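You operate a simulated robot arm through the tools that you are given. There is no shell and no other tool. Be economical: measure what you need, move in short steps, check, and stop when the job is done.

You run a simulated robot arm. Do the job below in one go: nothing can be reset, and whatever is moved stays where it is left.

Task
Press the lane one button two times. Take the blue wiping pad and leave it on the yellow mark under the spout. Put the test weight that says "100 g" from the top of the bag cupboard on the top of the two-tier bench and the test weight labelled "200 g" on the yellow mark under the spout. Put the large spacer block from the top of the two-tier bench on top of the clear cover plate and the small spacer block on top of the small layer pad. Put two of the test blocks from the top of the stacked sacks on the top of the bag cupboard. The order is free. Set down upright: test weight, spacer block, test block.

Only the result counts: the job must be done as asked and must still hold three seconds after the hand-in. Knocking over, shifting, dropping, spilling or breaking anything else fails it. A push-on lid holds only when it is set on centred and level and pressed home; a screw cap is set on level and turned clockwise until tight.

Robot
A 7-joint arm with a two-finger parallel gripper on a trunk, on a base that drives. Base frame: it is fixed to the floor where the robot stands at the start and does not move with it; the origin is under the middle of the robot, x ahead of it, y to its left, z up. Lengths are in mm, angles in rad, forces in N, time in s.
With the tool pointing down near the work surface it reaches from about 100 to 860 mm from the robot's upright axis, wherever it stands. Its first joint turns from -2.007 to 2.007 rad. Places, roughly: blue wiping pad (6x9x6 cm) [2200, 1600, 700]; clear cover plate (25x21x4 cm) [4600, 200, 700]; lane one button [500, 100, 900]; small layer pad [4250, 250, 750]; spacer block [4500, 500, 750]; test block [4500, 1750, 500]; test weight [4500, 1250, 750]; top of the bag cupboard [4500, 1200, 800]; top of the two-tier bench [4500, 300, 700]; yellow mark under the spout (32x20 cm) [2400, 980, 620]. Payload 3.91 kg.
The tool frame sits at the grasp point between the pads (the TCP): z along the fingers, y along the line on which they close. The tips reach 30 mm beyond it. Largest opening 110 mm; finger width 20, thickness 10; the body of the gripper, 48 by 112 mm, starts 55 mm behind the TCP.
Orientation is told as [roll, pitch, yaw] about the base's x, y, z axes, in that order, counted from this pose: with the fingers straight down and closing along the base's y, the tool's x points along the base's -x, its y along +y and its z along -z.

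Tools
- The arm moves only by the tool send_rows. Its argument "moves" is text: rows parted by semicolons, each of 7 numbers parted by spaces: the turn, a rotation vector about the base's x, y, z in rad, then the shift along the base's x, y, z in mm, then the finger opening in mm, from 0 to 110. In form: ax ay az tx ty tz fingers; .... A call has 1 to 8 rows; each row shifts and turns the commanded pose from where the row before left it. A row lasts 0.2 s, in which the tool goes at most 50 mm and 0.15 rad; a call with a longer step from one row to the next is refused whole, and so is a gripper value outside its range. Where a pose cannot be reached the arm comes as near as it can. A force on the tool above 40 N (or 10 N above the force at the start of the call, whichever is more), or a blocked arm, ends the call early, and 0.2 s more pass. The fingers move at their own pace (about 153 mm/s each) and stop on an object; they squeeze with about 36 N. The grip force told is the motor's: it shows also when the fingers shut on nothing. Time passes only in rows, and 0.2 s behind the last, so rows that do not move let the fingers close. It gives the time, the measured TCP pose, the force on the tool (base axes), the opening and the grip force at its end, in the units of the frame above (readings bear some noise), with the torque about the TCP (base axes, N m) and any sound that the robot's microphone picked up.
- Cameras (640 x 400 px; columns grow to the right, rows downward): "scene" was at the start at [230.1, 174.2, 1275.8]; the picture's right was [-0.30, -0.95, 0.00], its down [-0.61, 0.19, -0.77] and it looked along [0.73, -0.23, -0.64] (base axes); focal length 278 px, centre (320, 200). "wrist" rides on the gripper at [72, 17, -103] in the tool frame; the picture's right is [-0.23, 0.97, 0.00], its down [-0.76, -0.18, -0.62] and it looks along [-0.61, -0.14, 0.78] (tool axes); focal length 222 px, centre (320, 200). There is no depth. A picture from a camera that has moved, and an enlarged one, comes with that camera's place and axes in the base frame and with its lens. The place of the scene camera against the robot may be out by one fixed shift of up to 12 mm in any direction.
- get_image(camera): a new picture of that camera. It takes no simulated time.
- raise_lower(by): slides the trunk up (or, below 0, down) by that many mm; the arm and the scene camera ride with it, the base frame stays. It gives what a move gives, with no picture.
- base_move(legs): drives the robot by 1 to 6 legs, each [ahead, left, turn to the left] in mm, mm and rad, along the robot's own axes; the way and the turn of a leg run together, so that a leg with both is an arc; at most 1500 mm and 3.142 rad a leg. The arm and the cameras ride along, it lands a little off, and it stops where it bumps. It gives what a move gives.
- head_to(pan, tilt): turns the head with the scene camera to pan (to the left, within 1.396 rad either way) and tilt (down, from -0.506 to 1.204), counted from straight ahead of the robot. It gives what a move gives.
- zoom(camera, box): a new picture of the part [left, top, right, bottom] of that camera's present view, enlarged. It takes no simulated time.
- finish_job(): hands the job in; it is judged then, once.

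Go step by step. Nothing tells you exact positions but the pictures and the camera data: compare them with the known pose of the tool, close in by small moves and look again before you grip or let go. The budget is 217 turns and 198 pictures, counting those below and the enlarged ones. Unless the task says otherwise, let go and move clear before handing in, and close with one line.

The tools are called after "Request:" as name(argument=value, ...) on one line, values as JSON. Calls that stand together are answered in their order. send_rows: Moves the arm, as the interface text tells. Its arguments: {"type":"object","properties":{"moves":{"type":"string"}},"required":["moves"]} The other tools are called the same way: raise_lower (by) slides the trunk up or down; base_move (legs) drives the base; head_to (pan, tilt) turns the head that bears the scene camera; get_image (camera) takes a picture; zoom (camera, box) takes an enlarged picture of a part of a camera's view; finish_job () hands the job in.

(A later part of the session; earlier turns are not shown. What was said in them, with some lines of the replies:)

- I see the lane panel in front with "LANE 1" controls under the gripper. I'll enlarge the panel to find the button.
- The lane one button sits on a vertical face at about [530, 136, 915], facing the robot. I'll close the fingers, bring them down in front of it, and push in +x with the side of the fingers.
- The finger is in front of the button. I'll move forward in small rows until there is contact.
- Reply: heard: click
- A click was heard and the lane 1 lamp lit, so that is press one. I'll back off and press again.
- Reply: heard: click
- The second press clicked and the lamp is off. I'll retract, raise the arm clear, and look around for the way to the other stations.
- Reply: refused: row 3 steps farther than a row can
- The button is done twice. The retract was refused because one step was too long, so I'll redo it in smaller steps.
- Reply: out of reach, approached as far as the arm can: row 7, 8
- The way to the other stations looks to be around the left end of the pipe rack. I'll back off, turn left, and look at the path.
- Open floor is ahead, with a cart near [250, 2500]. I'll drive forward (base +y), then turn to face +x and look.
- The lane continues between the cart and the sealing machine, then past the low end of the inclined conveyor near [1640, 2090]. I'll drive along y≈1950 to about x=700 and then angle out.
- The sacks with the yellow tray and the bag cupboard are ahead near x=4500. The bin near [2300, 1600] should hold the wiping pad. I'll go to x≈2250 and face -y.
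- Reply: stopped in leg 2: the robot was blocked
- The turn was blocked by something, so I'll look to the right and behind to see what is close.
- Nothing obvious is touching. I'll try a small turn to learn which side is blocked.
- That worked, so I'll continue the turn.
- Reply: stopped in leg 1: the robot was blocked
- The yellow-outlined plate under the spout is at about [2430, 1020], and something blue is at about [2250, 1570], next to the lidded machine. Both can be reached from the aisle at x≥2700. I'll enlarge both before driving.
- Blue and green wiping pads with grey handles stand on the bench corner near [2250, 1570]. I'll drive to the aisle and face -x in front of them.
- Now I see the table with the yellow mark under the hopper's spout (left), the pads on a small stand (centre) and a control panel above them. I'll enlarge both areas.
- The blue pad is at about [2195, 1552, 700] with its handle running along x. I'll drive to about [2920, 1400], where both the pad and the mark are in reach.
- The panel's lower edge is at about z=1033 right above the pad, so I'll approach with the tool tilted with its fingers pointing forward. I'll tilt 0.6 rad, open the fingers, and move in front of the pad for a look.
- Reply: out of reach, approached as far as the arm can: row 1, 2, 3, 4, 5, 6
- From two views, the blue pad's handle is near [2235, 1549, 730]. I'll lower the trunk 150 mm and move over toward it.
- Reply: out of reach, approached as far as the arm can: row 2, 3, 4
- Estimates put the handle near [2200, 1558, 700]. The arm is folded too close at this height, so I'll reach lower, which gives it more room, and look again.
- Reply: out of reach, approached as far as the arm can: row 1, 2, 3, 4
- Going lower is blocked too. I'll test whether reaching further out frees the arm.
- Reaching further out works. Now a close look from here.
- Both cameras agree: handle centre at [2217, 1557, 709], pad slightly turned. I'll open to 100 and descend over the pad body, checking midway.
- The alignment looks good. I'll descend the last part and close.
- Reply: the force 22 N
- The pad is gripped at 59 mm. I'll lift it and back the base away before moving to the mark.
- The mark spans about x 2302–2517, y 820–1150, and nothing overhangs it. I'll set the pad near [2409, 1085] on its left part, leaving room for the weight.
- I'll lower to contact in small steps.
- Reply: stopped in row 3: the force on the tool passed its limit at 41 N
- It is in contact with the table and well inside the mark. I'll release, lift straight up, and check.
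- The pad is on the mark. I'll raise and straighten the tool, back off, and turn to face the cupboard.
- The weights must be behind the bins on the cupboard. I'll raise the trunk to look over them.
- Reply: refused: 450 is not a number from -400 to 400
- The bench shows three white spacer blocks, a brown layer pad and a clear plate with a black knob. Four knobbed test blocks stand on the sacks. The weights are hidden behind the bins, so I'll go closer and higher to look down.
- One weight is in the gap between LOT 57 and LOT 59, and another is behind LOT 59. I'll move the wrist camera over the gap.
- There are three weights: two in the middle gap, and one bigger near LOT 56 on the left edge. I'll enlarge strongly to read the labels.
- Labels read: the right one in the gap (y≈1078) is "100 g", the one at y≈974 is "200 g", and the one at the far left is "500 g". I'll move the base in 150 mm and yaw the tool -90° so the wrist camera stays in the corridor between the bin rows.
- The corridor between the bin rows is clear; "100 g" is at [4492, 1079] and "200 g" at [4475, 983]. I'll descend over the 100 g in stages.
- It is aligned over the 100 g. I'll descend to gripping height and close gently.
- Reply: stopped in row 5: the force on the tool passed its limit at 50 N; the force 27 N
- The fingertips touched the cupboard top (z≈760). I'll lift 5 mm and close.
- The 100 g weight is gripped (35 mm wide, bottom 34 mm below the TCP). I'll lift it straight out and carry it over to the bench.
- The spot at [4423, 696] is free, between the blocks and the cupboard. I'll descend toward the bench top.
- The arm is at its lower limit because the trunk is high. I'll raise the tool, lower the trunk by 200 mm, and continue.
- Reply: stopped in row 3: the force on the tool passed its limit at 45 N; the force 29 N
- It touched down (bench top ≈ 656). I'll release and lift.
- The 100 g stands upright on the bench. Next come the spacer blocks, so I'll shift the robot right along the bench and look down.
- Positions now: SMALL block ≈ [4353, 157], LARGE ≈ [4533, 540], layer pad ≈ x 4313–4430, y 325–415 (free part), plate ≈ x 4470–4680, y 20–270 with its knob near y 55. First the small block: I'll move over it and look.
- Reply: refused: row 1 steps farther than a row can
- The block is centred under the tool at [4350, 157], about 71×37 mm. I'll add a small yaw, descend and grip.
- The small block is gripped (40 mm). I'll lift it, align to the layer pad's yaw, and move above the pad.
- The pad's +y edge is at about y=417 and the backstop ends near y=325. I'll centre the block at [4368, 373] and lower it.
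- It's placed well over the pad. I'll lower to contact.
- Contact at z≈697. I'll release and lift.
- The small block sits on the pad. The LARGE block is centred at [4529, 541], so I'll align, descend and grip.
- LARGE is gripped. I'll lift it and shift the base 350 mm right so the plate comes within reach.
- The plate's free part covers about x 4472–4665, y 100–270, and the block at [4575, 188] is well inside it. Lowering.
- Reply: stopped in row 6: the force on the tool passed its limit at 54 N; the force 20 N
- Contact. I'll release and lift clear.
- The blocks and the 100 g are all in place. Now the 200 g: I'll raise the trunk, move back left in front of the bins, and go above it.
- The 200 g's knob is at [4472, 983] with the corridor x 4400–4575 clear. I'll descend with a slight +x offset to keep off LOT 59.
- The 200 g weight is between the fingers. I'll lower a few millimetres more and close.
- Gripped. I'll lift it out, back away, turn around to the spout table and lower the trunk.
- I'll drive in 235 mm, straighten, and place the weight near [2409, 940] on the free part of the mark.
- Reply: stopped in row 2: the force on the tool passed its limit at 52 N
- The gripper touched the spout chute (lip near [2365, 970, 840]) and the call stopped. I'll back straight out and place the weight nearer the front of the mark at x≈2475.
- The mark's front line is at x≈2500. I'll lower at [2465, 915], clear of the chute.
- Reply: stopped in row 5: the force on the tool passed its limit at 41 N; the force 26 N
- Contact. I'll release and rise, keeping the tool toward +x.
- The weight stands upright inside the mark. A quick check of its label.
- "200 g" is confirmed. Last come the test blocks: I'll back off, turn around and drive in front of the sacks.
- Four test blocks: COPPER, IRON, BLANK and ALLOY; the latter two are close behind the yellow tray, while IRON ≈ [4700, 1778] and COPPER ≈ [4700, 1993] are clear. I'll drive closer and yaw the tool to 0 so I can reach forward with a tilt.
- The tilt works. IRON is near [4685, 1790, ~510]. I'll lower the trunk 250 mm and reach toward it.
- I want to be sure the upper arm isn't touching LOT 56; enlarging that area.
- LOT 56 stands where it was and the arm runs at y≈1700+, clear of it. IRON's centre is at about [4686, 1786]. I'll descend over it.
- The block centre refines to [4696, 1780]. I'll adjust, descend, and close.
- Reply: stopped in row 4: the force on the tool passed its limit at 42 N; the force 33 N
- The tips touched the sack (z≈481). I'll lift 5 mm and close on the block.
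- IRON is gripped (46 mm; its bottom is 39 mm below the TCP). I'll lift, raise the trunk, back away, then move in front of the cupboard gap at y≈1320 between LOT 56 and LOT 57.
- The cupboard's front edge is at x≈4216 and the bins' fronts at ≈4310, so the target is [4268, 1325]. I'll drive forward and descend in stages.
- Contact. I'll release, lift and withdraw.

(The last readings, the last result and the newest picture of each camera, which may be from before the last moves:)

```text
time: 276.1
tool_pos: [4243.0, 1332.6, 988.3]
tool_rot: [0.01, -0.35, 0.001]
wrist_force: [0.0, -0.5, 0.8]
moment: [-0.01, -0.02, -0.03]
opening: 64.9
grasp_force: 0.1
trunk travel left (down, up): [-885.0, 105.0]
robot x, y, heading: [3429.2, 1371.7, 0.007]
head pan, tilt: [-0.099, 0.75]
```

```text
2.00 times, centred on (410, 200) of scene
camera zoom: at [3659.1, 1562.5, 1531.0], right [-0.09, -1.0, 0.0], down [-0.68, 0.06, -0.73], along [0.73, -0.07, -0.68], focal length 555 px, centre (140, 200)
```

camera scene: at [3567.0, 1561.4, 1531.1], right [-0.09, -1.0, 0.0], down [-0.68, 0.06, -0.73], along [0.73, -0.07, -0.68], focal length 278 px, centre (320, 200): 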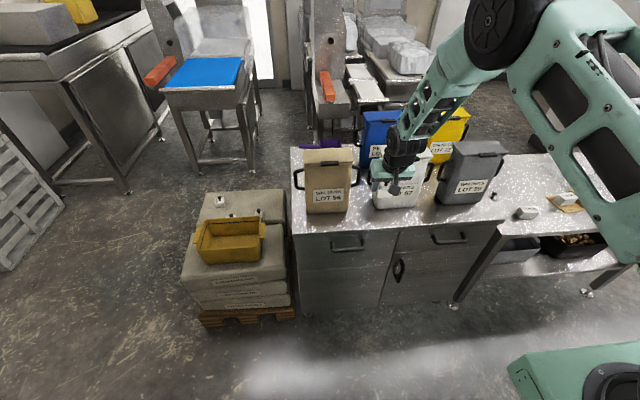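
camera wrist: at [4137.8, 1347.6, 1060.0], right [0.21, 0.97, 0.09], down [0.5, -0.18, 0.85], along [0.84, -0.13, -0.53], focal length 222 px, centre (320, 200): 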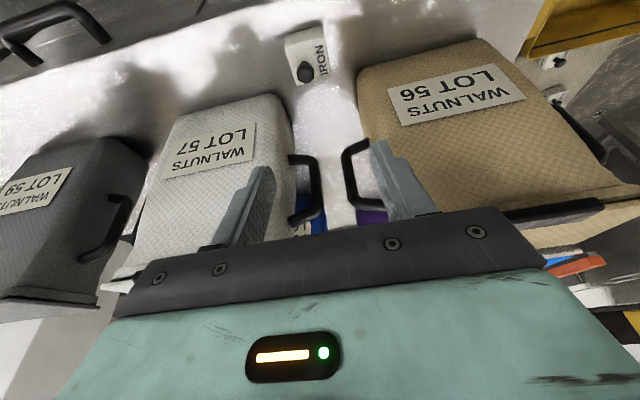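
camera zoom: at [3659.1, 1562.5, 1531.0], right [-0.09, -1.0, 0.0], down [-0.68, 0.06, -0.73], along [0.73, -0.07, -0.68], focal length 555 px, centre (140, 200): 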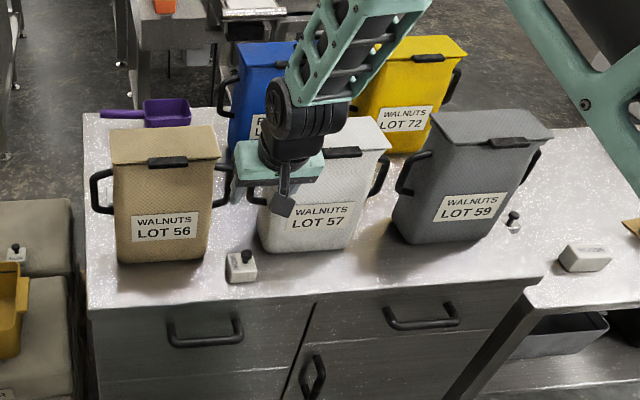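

IRON stands upright on the cupboard. Now COPPER: I'll drive left and forward to the sacks, then lower the trunk.

Request:
base_move(legs=[[0, 668, -0.007], [413, 0, 0]])

Request:
raise_lower(by=-300)

Request:
get_image(camera="wrist")

Request:
get_image(camera="scene")

```text
time: 281.9
tool_pos: [4653.7, 1995.0, 988.8]
tool_rot: [0.01, -0.352, -0.003]
wrist_force: [-0.8, 0.9, -0.4]
moment: [0.02, 0.01, 0.01]
opening: 64.8
grasp_force: 0.0
trunk travel left (down, up): [-885.0, 105.0]
robot x, y, heading: [3841.2, 2035.1, 0.005]
head pan, tilt: [-0.099, 0.75]
```

```text
time: 284.9
tool_pos: [4653.2, 1995.7, 689.2]
tool_rot: [0.01, -0.352, -0.004]
wrist_force: [0.0, -0.1, -0.9]
moment: [-0.02, 0.04, -0.01]
opening: 65.3
grasp_force: 0.0
trunk travel left (down, up): [-585.0, 405.0]
robot x, y, heading: [3836.7, 2036.6, 0.006]
head pan, tilt: [-0.099, 0.75]
```

```text
52 pictures are left
camera wrist: at [4548.3, 2011.8, 760.1], right [0.21, 0.97, 0.09], down [0.5, -0.19, 0.85], along [0.84, -0.14, -0.53], focal length 222 px, centre (320, 200)
```

wrist: 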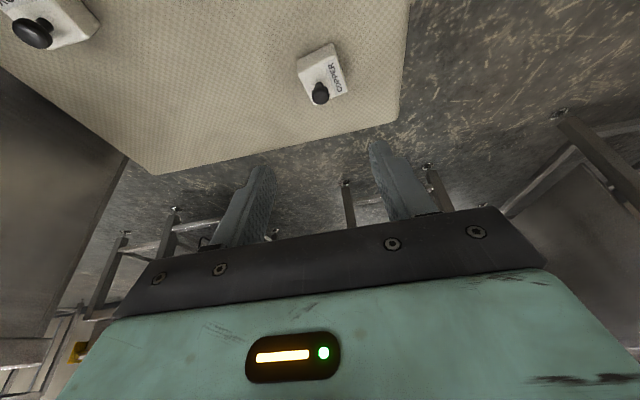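

```text
51 pictures are left
camera scene: at [4070.0, 2229.2, 1231.2], right [-0.1, -1.0, 0.0], down [-0.68, 0.07, -0.73], along [0.73, -0.07, -0.68], focal length 278 px, centre (320, 200)
```

scene: 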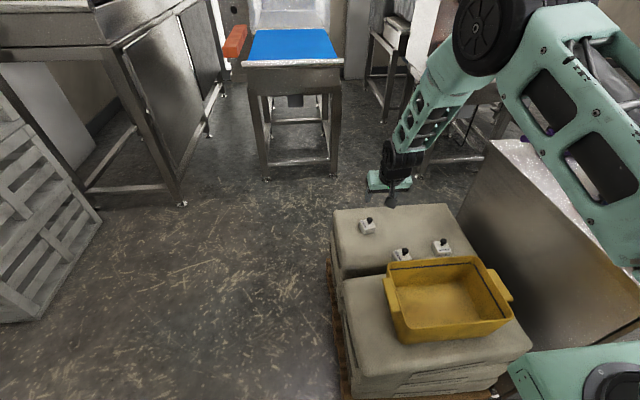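

COPPER is at about [4691, 2001], turned about 0.2 rad. I'll align and go lower for a check.

Request:
send_rows(moves="0 0 0.1 20 3 -25 80; 0 0 0.1 19 3 -30 80; 0 0 0 0 0 -40 80; 0 0 0 0 0 -20 80; 0 0 0 0 0 0 80")

Request:
get_image(camera="wrist")

Request:
zoom(camera="scene", box=[320, 160, 480, 280])

```text
time: 286.1
tool_pos: [4692.0, 2002.1, 573.3]
tool_rot: [0.01, -0.353, 0.195]
wrist_force: [-0.1, 0.0, -0.7]
moment: [-0.04, -0.01, -0.02]
opening: 80.2
grasp_force: 0.1
trunk travel left (down, up): [-585.0, 405.0]
robot x, y, heading: [3836.3, 2035.9, 0.0]
head pan, tilt: [-0.099, 0.75]
```

```text
50 pictures are left
camera wrist: at [4585.3, 1997.4, 644.9], right [0.02, 1.0, 0.09], down [0.53, -0.08, 0.85], along [0.85, 0.03, -0.53], focal length 222 px, centre (320, 200)
```

wrist: 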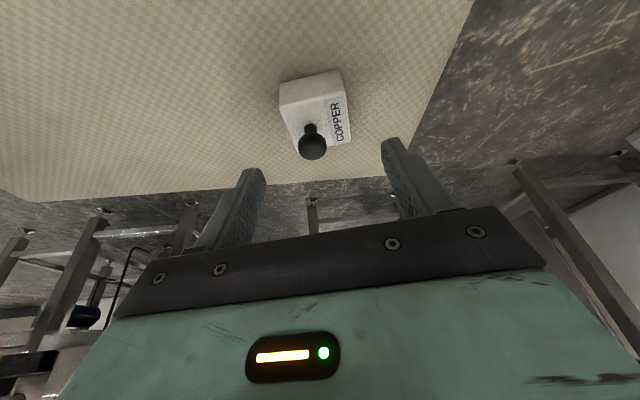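

```text
3.33 times, centred on (400, 220) of scene
camera zoom: at [4070.0, 2229.1, 1231.1], right [-0.1, -1.0, 0.0], down [-0.68, 0.07, -0.73], along [0.73, -0.07, -0.68], focal length 925 px, centre (53, 133)
```

zoom: 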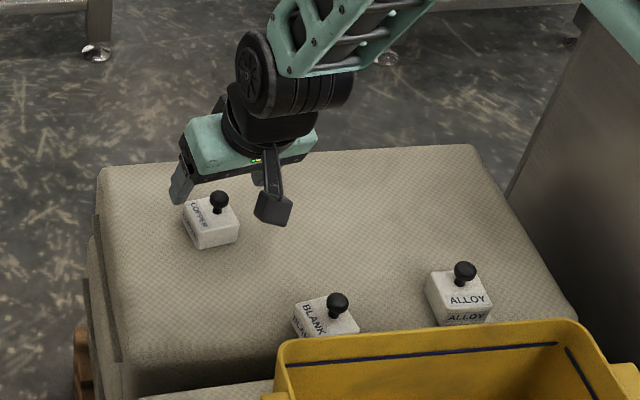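

Request:
send_rows(moves="0 0 0 6 -3 -25 80; 0 0 0 3 -1 -15 80; 0 0 0 0 0 -8 80; 0 0 0 0 0 -3 80; 0 0 0 0 0 0 80")

Request:
get_image(camera="wrist")

```text
time: 287.3
tool_pos: [4700.6, 1997.5, 523.1]
tool_rot: [0.009, -0.353, 0.195]
wrist_force: [-0.3, -0.4, 0.3]
moment: [-0.05, 0.0, 0.02]
opening: 80.0
grasp_force: 0.0
trunk travel left (down, up): [-585.0, 405.0]
robot x, y, heading: [3834.7, 2036.0, 0.005]
head pan, tilt: [-0.099, 0.75]
```

```text
48 pictures are left
camera wrist: at [4594.7, 1992.6, 594.2], right [0.02, 1.0, 0.09], down [0.53, -0.08, 0.85], along [0.85, 0.03, -0.53], focal length 222 px, centre (320, 200)
```

wrist: 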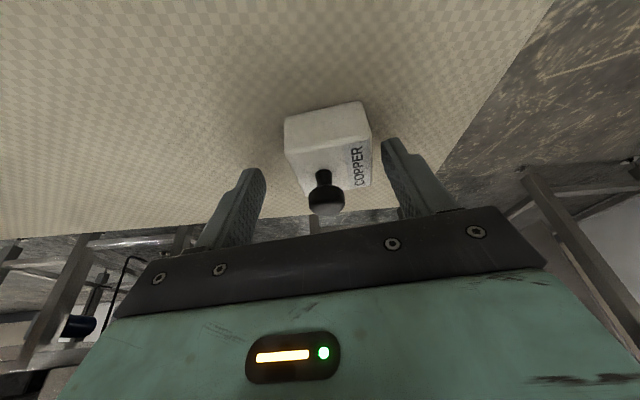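

Good. A little lower and close.

Request:
send_rows(moves="0 0 0 0 1 -3 80; 0 0 0 0 0 0 50; 0 0 0 0 0 0 0; 0 0 0 0 0 0 0; 0 0 0 0 0 0 0")

Request:
get_image(camera="wrist")

```text
time: 288.5
tool_pos: [4701.1, 1998.7, 519.9]
tool_rot: [0.01, -0.353, 0.196]
wrist_force: [0.8, 1.0, 1.6]
moment: [-0.07, -0.05, 0.0]
opening: 45.6
grasp_force: 36.3
trunk travel left (down, up): [-585.0, 405.0]
robot x, y, heading: [3839.6, 2035.8, 0.001]
head pan, tilt: [-0.099, 0.75]
```

```text
47 pictures are left
camera wrist: at [4595.0, 1993.8, 591.5], right [0.02, 1.0, 0.09], down [0.53, -0.08, 0.85], along [0.85, 0.03, -0.53], focal length 222 px, centre (320, 200)
```

wrist: 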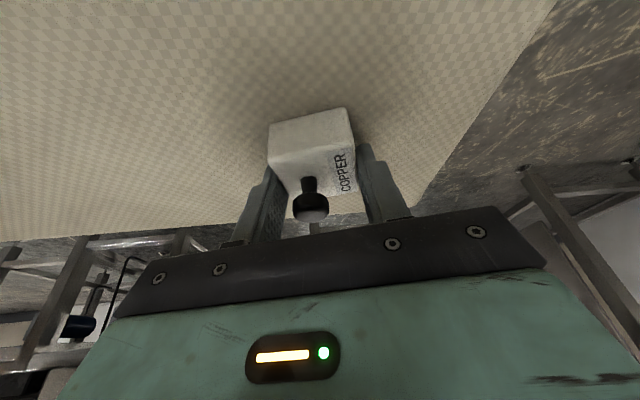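

COPPER is gripped. I'll lift, unwind the yaw, raise, back away, and go to the gap between LOT 57 and LOT 59 (y≈1055).

Request:
send_rows(moves="0 0 0 0 0 20 0; 0 0 0 0 0 40 0; 0 0 0 0 0 45 0; 0 0 -0.1 -10 0 40 0; 0 0 -0.095 -12 0 40 0; 0 0 0 0 0 0 0")

Request:
raise_lower(by=300)

Request:
base_move(legs=[[-500, 0, 0], [0, -943, 0]])

Request:
get_image(camera="wrist")

Request:
get_image(camera="scene")

```text
time: 289.9
tool_pos: [4679.7, 1997.3, 705.2]
tool_rot: [0.01, -0.352, -0.001]
wrist_force: [0.3, 0.3, -0.8]
moment: [0.03, -0.03, 0.0]
opening: 45.6
grasp_force: 35.9
trunk travel left (down, up): [-585.0, 405.0]
robot x, y, heading: [3839.8, 2033.0, 0.0]
head pan, tilt: [-0.099, 0.75]
```

```text
time: 292.9
tool_pos: [4680.4, 1998.6, 1004.2]
tool_rot: [0.01, -0.354, 0.0]
wrist_force: [-0.3, 0.2, -0.8]
moment: [0.0, -0.03, -0.01]
opening: 45.5
grasp_force: 36.4
trunk travel left (down, up): [-885.0, 105.0]
robot x, y, heading: [3838.1, 2037.1, 0.007]
head pan, tilt: [-0.099, 0.75]
```

```text
time: 300.5
tool_pos: [4172.7, 1018.4, 1004.0]
tool_rot: [0.01, -0.353, -0.018]
wrist_force: [1.0, -0.3, -1.0]
moment: [0.01, -0.01, 0.01]
opening: 45.5
grasp_force: 36.3
trunk travel left (down, up): [-885.0, 105.0]
robot x, y, heading: [3331.3, 1071.6, -0.016]
head pan, tilt: [-0.099, 0.75]
```

```text
46 pictures are left
camera wrist: at [4068.6, 1035.2, 1076.3], right [0.23, 0.97, 0.09], down [0.5, -0.19, 0.85], along [0.84, -0.15, -0.53], focal length 222 px, centre (320, 200)
```

wrist: 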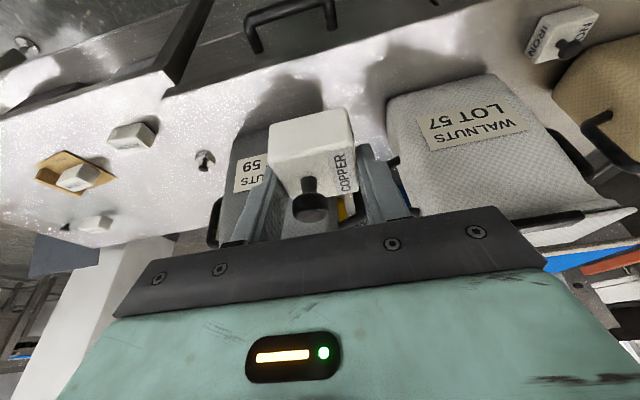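

```text
45 pictures are left
camera scene: at [3566.7, 1259.2, 1531.1], right [-0.11, -0.99, 0.0], down [-0.68, 0.08, -0.73], along [0.73, -0.08, -0.68], focal length 278 px, centre (320, 200)
```

scene: 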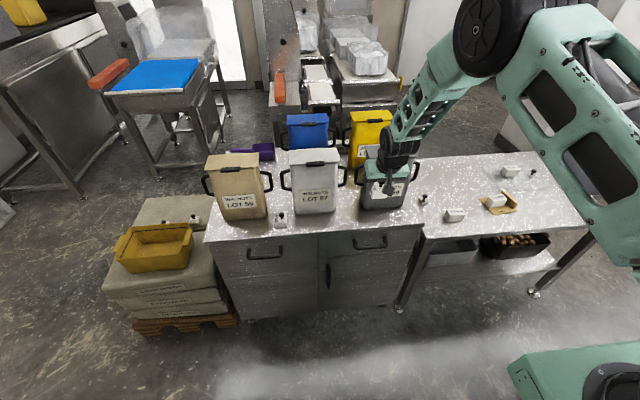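

The gap runs from about y 1015 to 1118. I'll shift left and forward so the block comes to [4268, 1066].

Request:
base_move(legs=[[95, 34, 0.016]])

Request:
get_image(camera="wrist")

```text
time: 301.6
tool_pos: [4267.0, 1064.6, 1005.6]
tool_rot: [0.01, -0.353, -0.001]
wrist_force: [-0.4, 0.1, -1.1]
moment: [0.01, 0.0, -0.01]
opening: 45.3
grasp_force: 36.2
trunk travel left (down, up): [-885.0, 105.0]
robot x, y, heading: [3424.9, 1102.1, 0.008]
head pan, tilt: [-0.099, 0.75]
```

```text
44 pictures are left
camera wrist: at [4163.3, 1080.2, 1076.4], right [0.21, 0.97, 0.09], down [0.5, -0.18, 0.85], along [0.84, -0.13, -0.53], focal length 222 px, centre (320, 200)
```

wrist: 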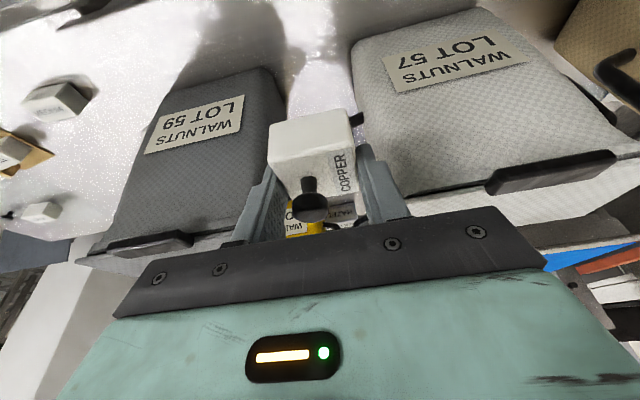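

Request:
send_rows(moves="0 0 0 2 1 -40 0; 0 0 0 1 1 -40 0; 0 0 0 0 0 -40 0; 0 0 0 0 0 -40 0; 0 0 0 0 0 -25 0; 0 0 0 0 0 -13 0; 0 0 0 0 0 -5 0")

Request:
get_image(camera="wrist")

```text
time: 303.2
tool_pos: [4271.1, 1066.0, 801.8]
tool_rot: [0.01, -0.352, -0.003]
wrist_force: [0.2, 0.2, -1.1]
moment: [-0.03, 0.02, -0.02]
opening: 45.3
grasp_force: 36.0
trunk travel left (down, up): [-885.0, 105.0]
robot x, y, heading: [3426.2, 1104.7, 0.003]
head pan, tilt: [-0.099, 0.75]
```

```text
43 pictures are left
camera wrist: at [4165.1, 1082.0, 872.8], right [0.21, 0.97, 0.09], down [0.5, -0.18, 0.85], along [0.84, -0.13, -0.53], focal length 222 px, centre (320, 200)
```

wrist: 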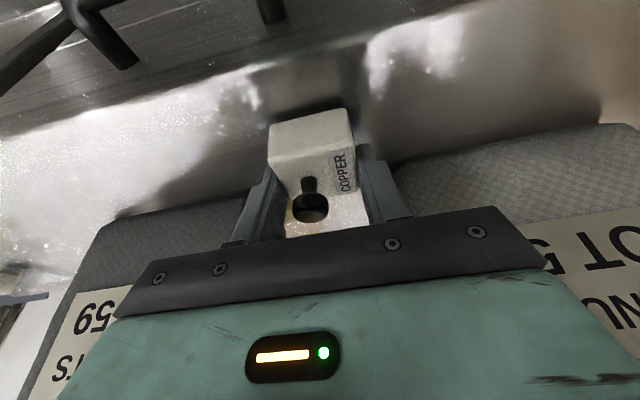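

Same picture as for IRON. I'll lower to contact.

Request:
send_rows(moves="0 0 0 0 0 -2 0; 0 0 0 0 0 -2 0; 0 0 0 0 0 -2 0; 0 0 0 0 0 -2 0")

```text
time: 304.2
tool_pos: [4270.9, 1066.2, 795.6]
tool_rot: [0.012, -0.354, 0.0]
wrist_force: [-5.3, -0.3, 16.7]
moment: [-0.37, 0.33, -0.08]
opening: 45.5
grasp_force: 35.6
trunk travel left (down, up): [-885.0, 105.0]
robot x, y, heading: [3427.0, 1102.3, 0.0]
head pan, tilt: [-0.099, 0.75]
```

Request:
send_rows(moves="0 0 0 0 0 1 55; 0 0 0 0 0 0 65; 0 0 0 0 0 0 65; 0 0 0 0 0 20 65; 0 0 0 -5 0 40 65; 0 0 0 -10 0 45 65; 0 0 0 -10 0 45 65; 0 0 0 0 0 45 65")

Request:
base_move(legs=[[-300, 0, 0]])

Request:
get_image(camera="scene")

Request:
zoom(camera="scene", box=[190, 90, 430, 250])

Request:
zoom(camera="scene", box=[380, 130, 560, 250])

```text
time: 306.0
tool_pos: [4245.4, 1065.9, 989.9]
tool_rot: [0.009, -0.35, -0.001]
wrist_force: [0.0, 0.6, -0.5]
moment: [-0.02, -0.02, -0.01]
opening: 64.8
grasp_force: 0.0
trunk travel left (down, up): [-885.0, 105.0]
robot x, y, heading: [3424.9, 1101.5, 0.002]
head pan, tilt: [-0.099, 0.75]
```

```text
time: 308.1
tool_pos: [3952.2, 1063.9, 990.8]
tool_rot: [0.011, -0.353, -0.004]
wrist_force: [-0.6, -0.1, 1.0]
moment: [-0.04, 0.01, 0.01]
opening: 65.1
grasp_force: 0.0
trunk travel left (down, up): [-885.0, 105.0]
robot x, y, heading: [3131.7, 1107.4, -0.0]
head pan, tilt: [-0.099, 0.75]
```

```text
42 pictures are left
camera scene: at [3364.7, 1295.0, 1531.1], right [-0.1, -1.0, 0.0], down [-0.68, 0.07, -0.73], along [0.73, -0.07, -0.68], focal length 278 px, centre (320, 200)
```

scene: 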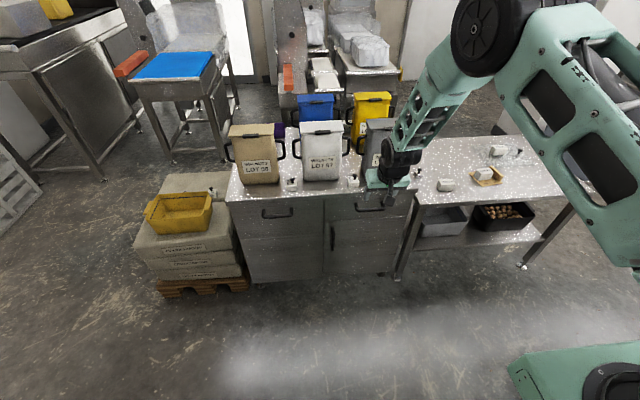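

```text
2.50 times, centred on (310, 170) of scene
camera zoom: at [3364.7, 1295.0, 1531.1], right [-0.1, -1.0, 0.0], down [-0.68, 0.07, -0.73], along [0.73, -0.07, -0.68], focal length 694 px, centre (345, 275)
```

zoom: 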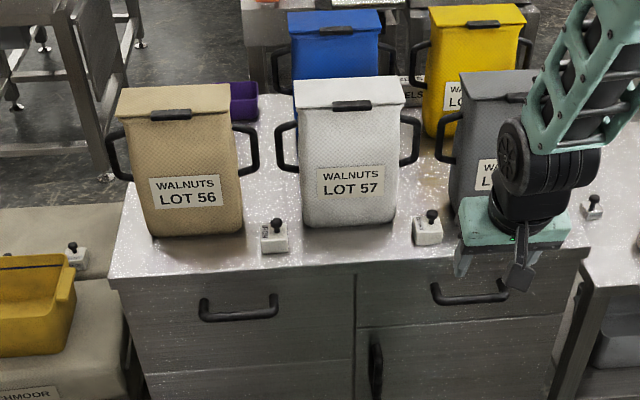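

```text
3.33 times, centred on (470, 190) of scene
camera zoom: at [3364.7, 1295.0, 1531.1], right [-0.1, -1.0, 0.0], down [-0.68, 0.07, -0.73], along [0.73, -0.07, -0.68], focal length 925 px, centre (-180, 233)
```

zoom: 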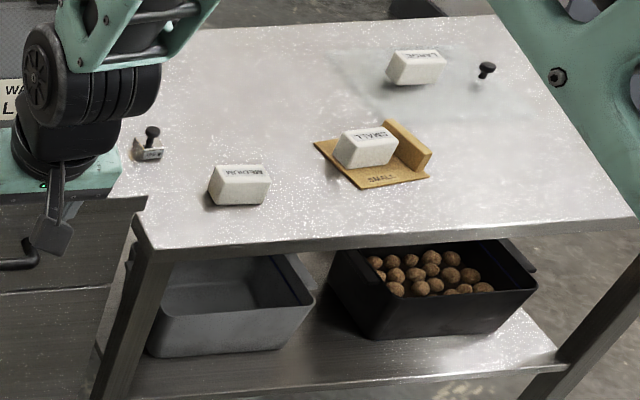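

Everything stands as asked: both test blocks are upright on the cupboard, the spacers and the 100 g are on the bench, and the pad and the 200 g are on the yellow mark. The arm is clear, so I'm handing in.

Request:
finish_job()

```text
The job is handed in.
```

I did every part of the job and handed it in; nothing was knocked over. The gripper bumped the spout chute once while I was lowering the 200 g weight. The move stopped at 52 N and I placed the weight further forward.
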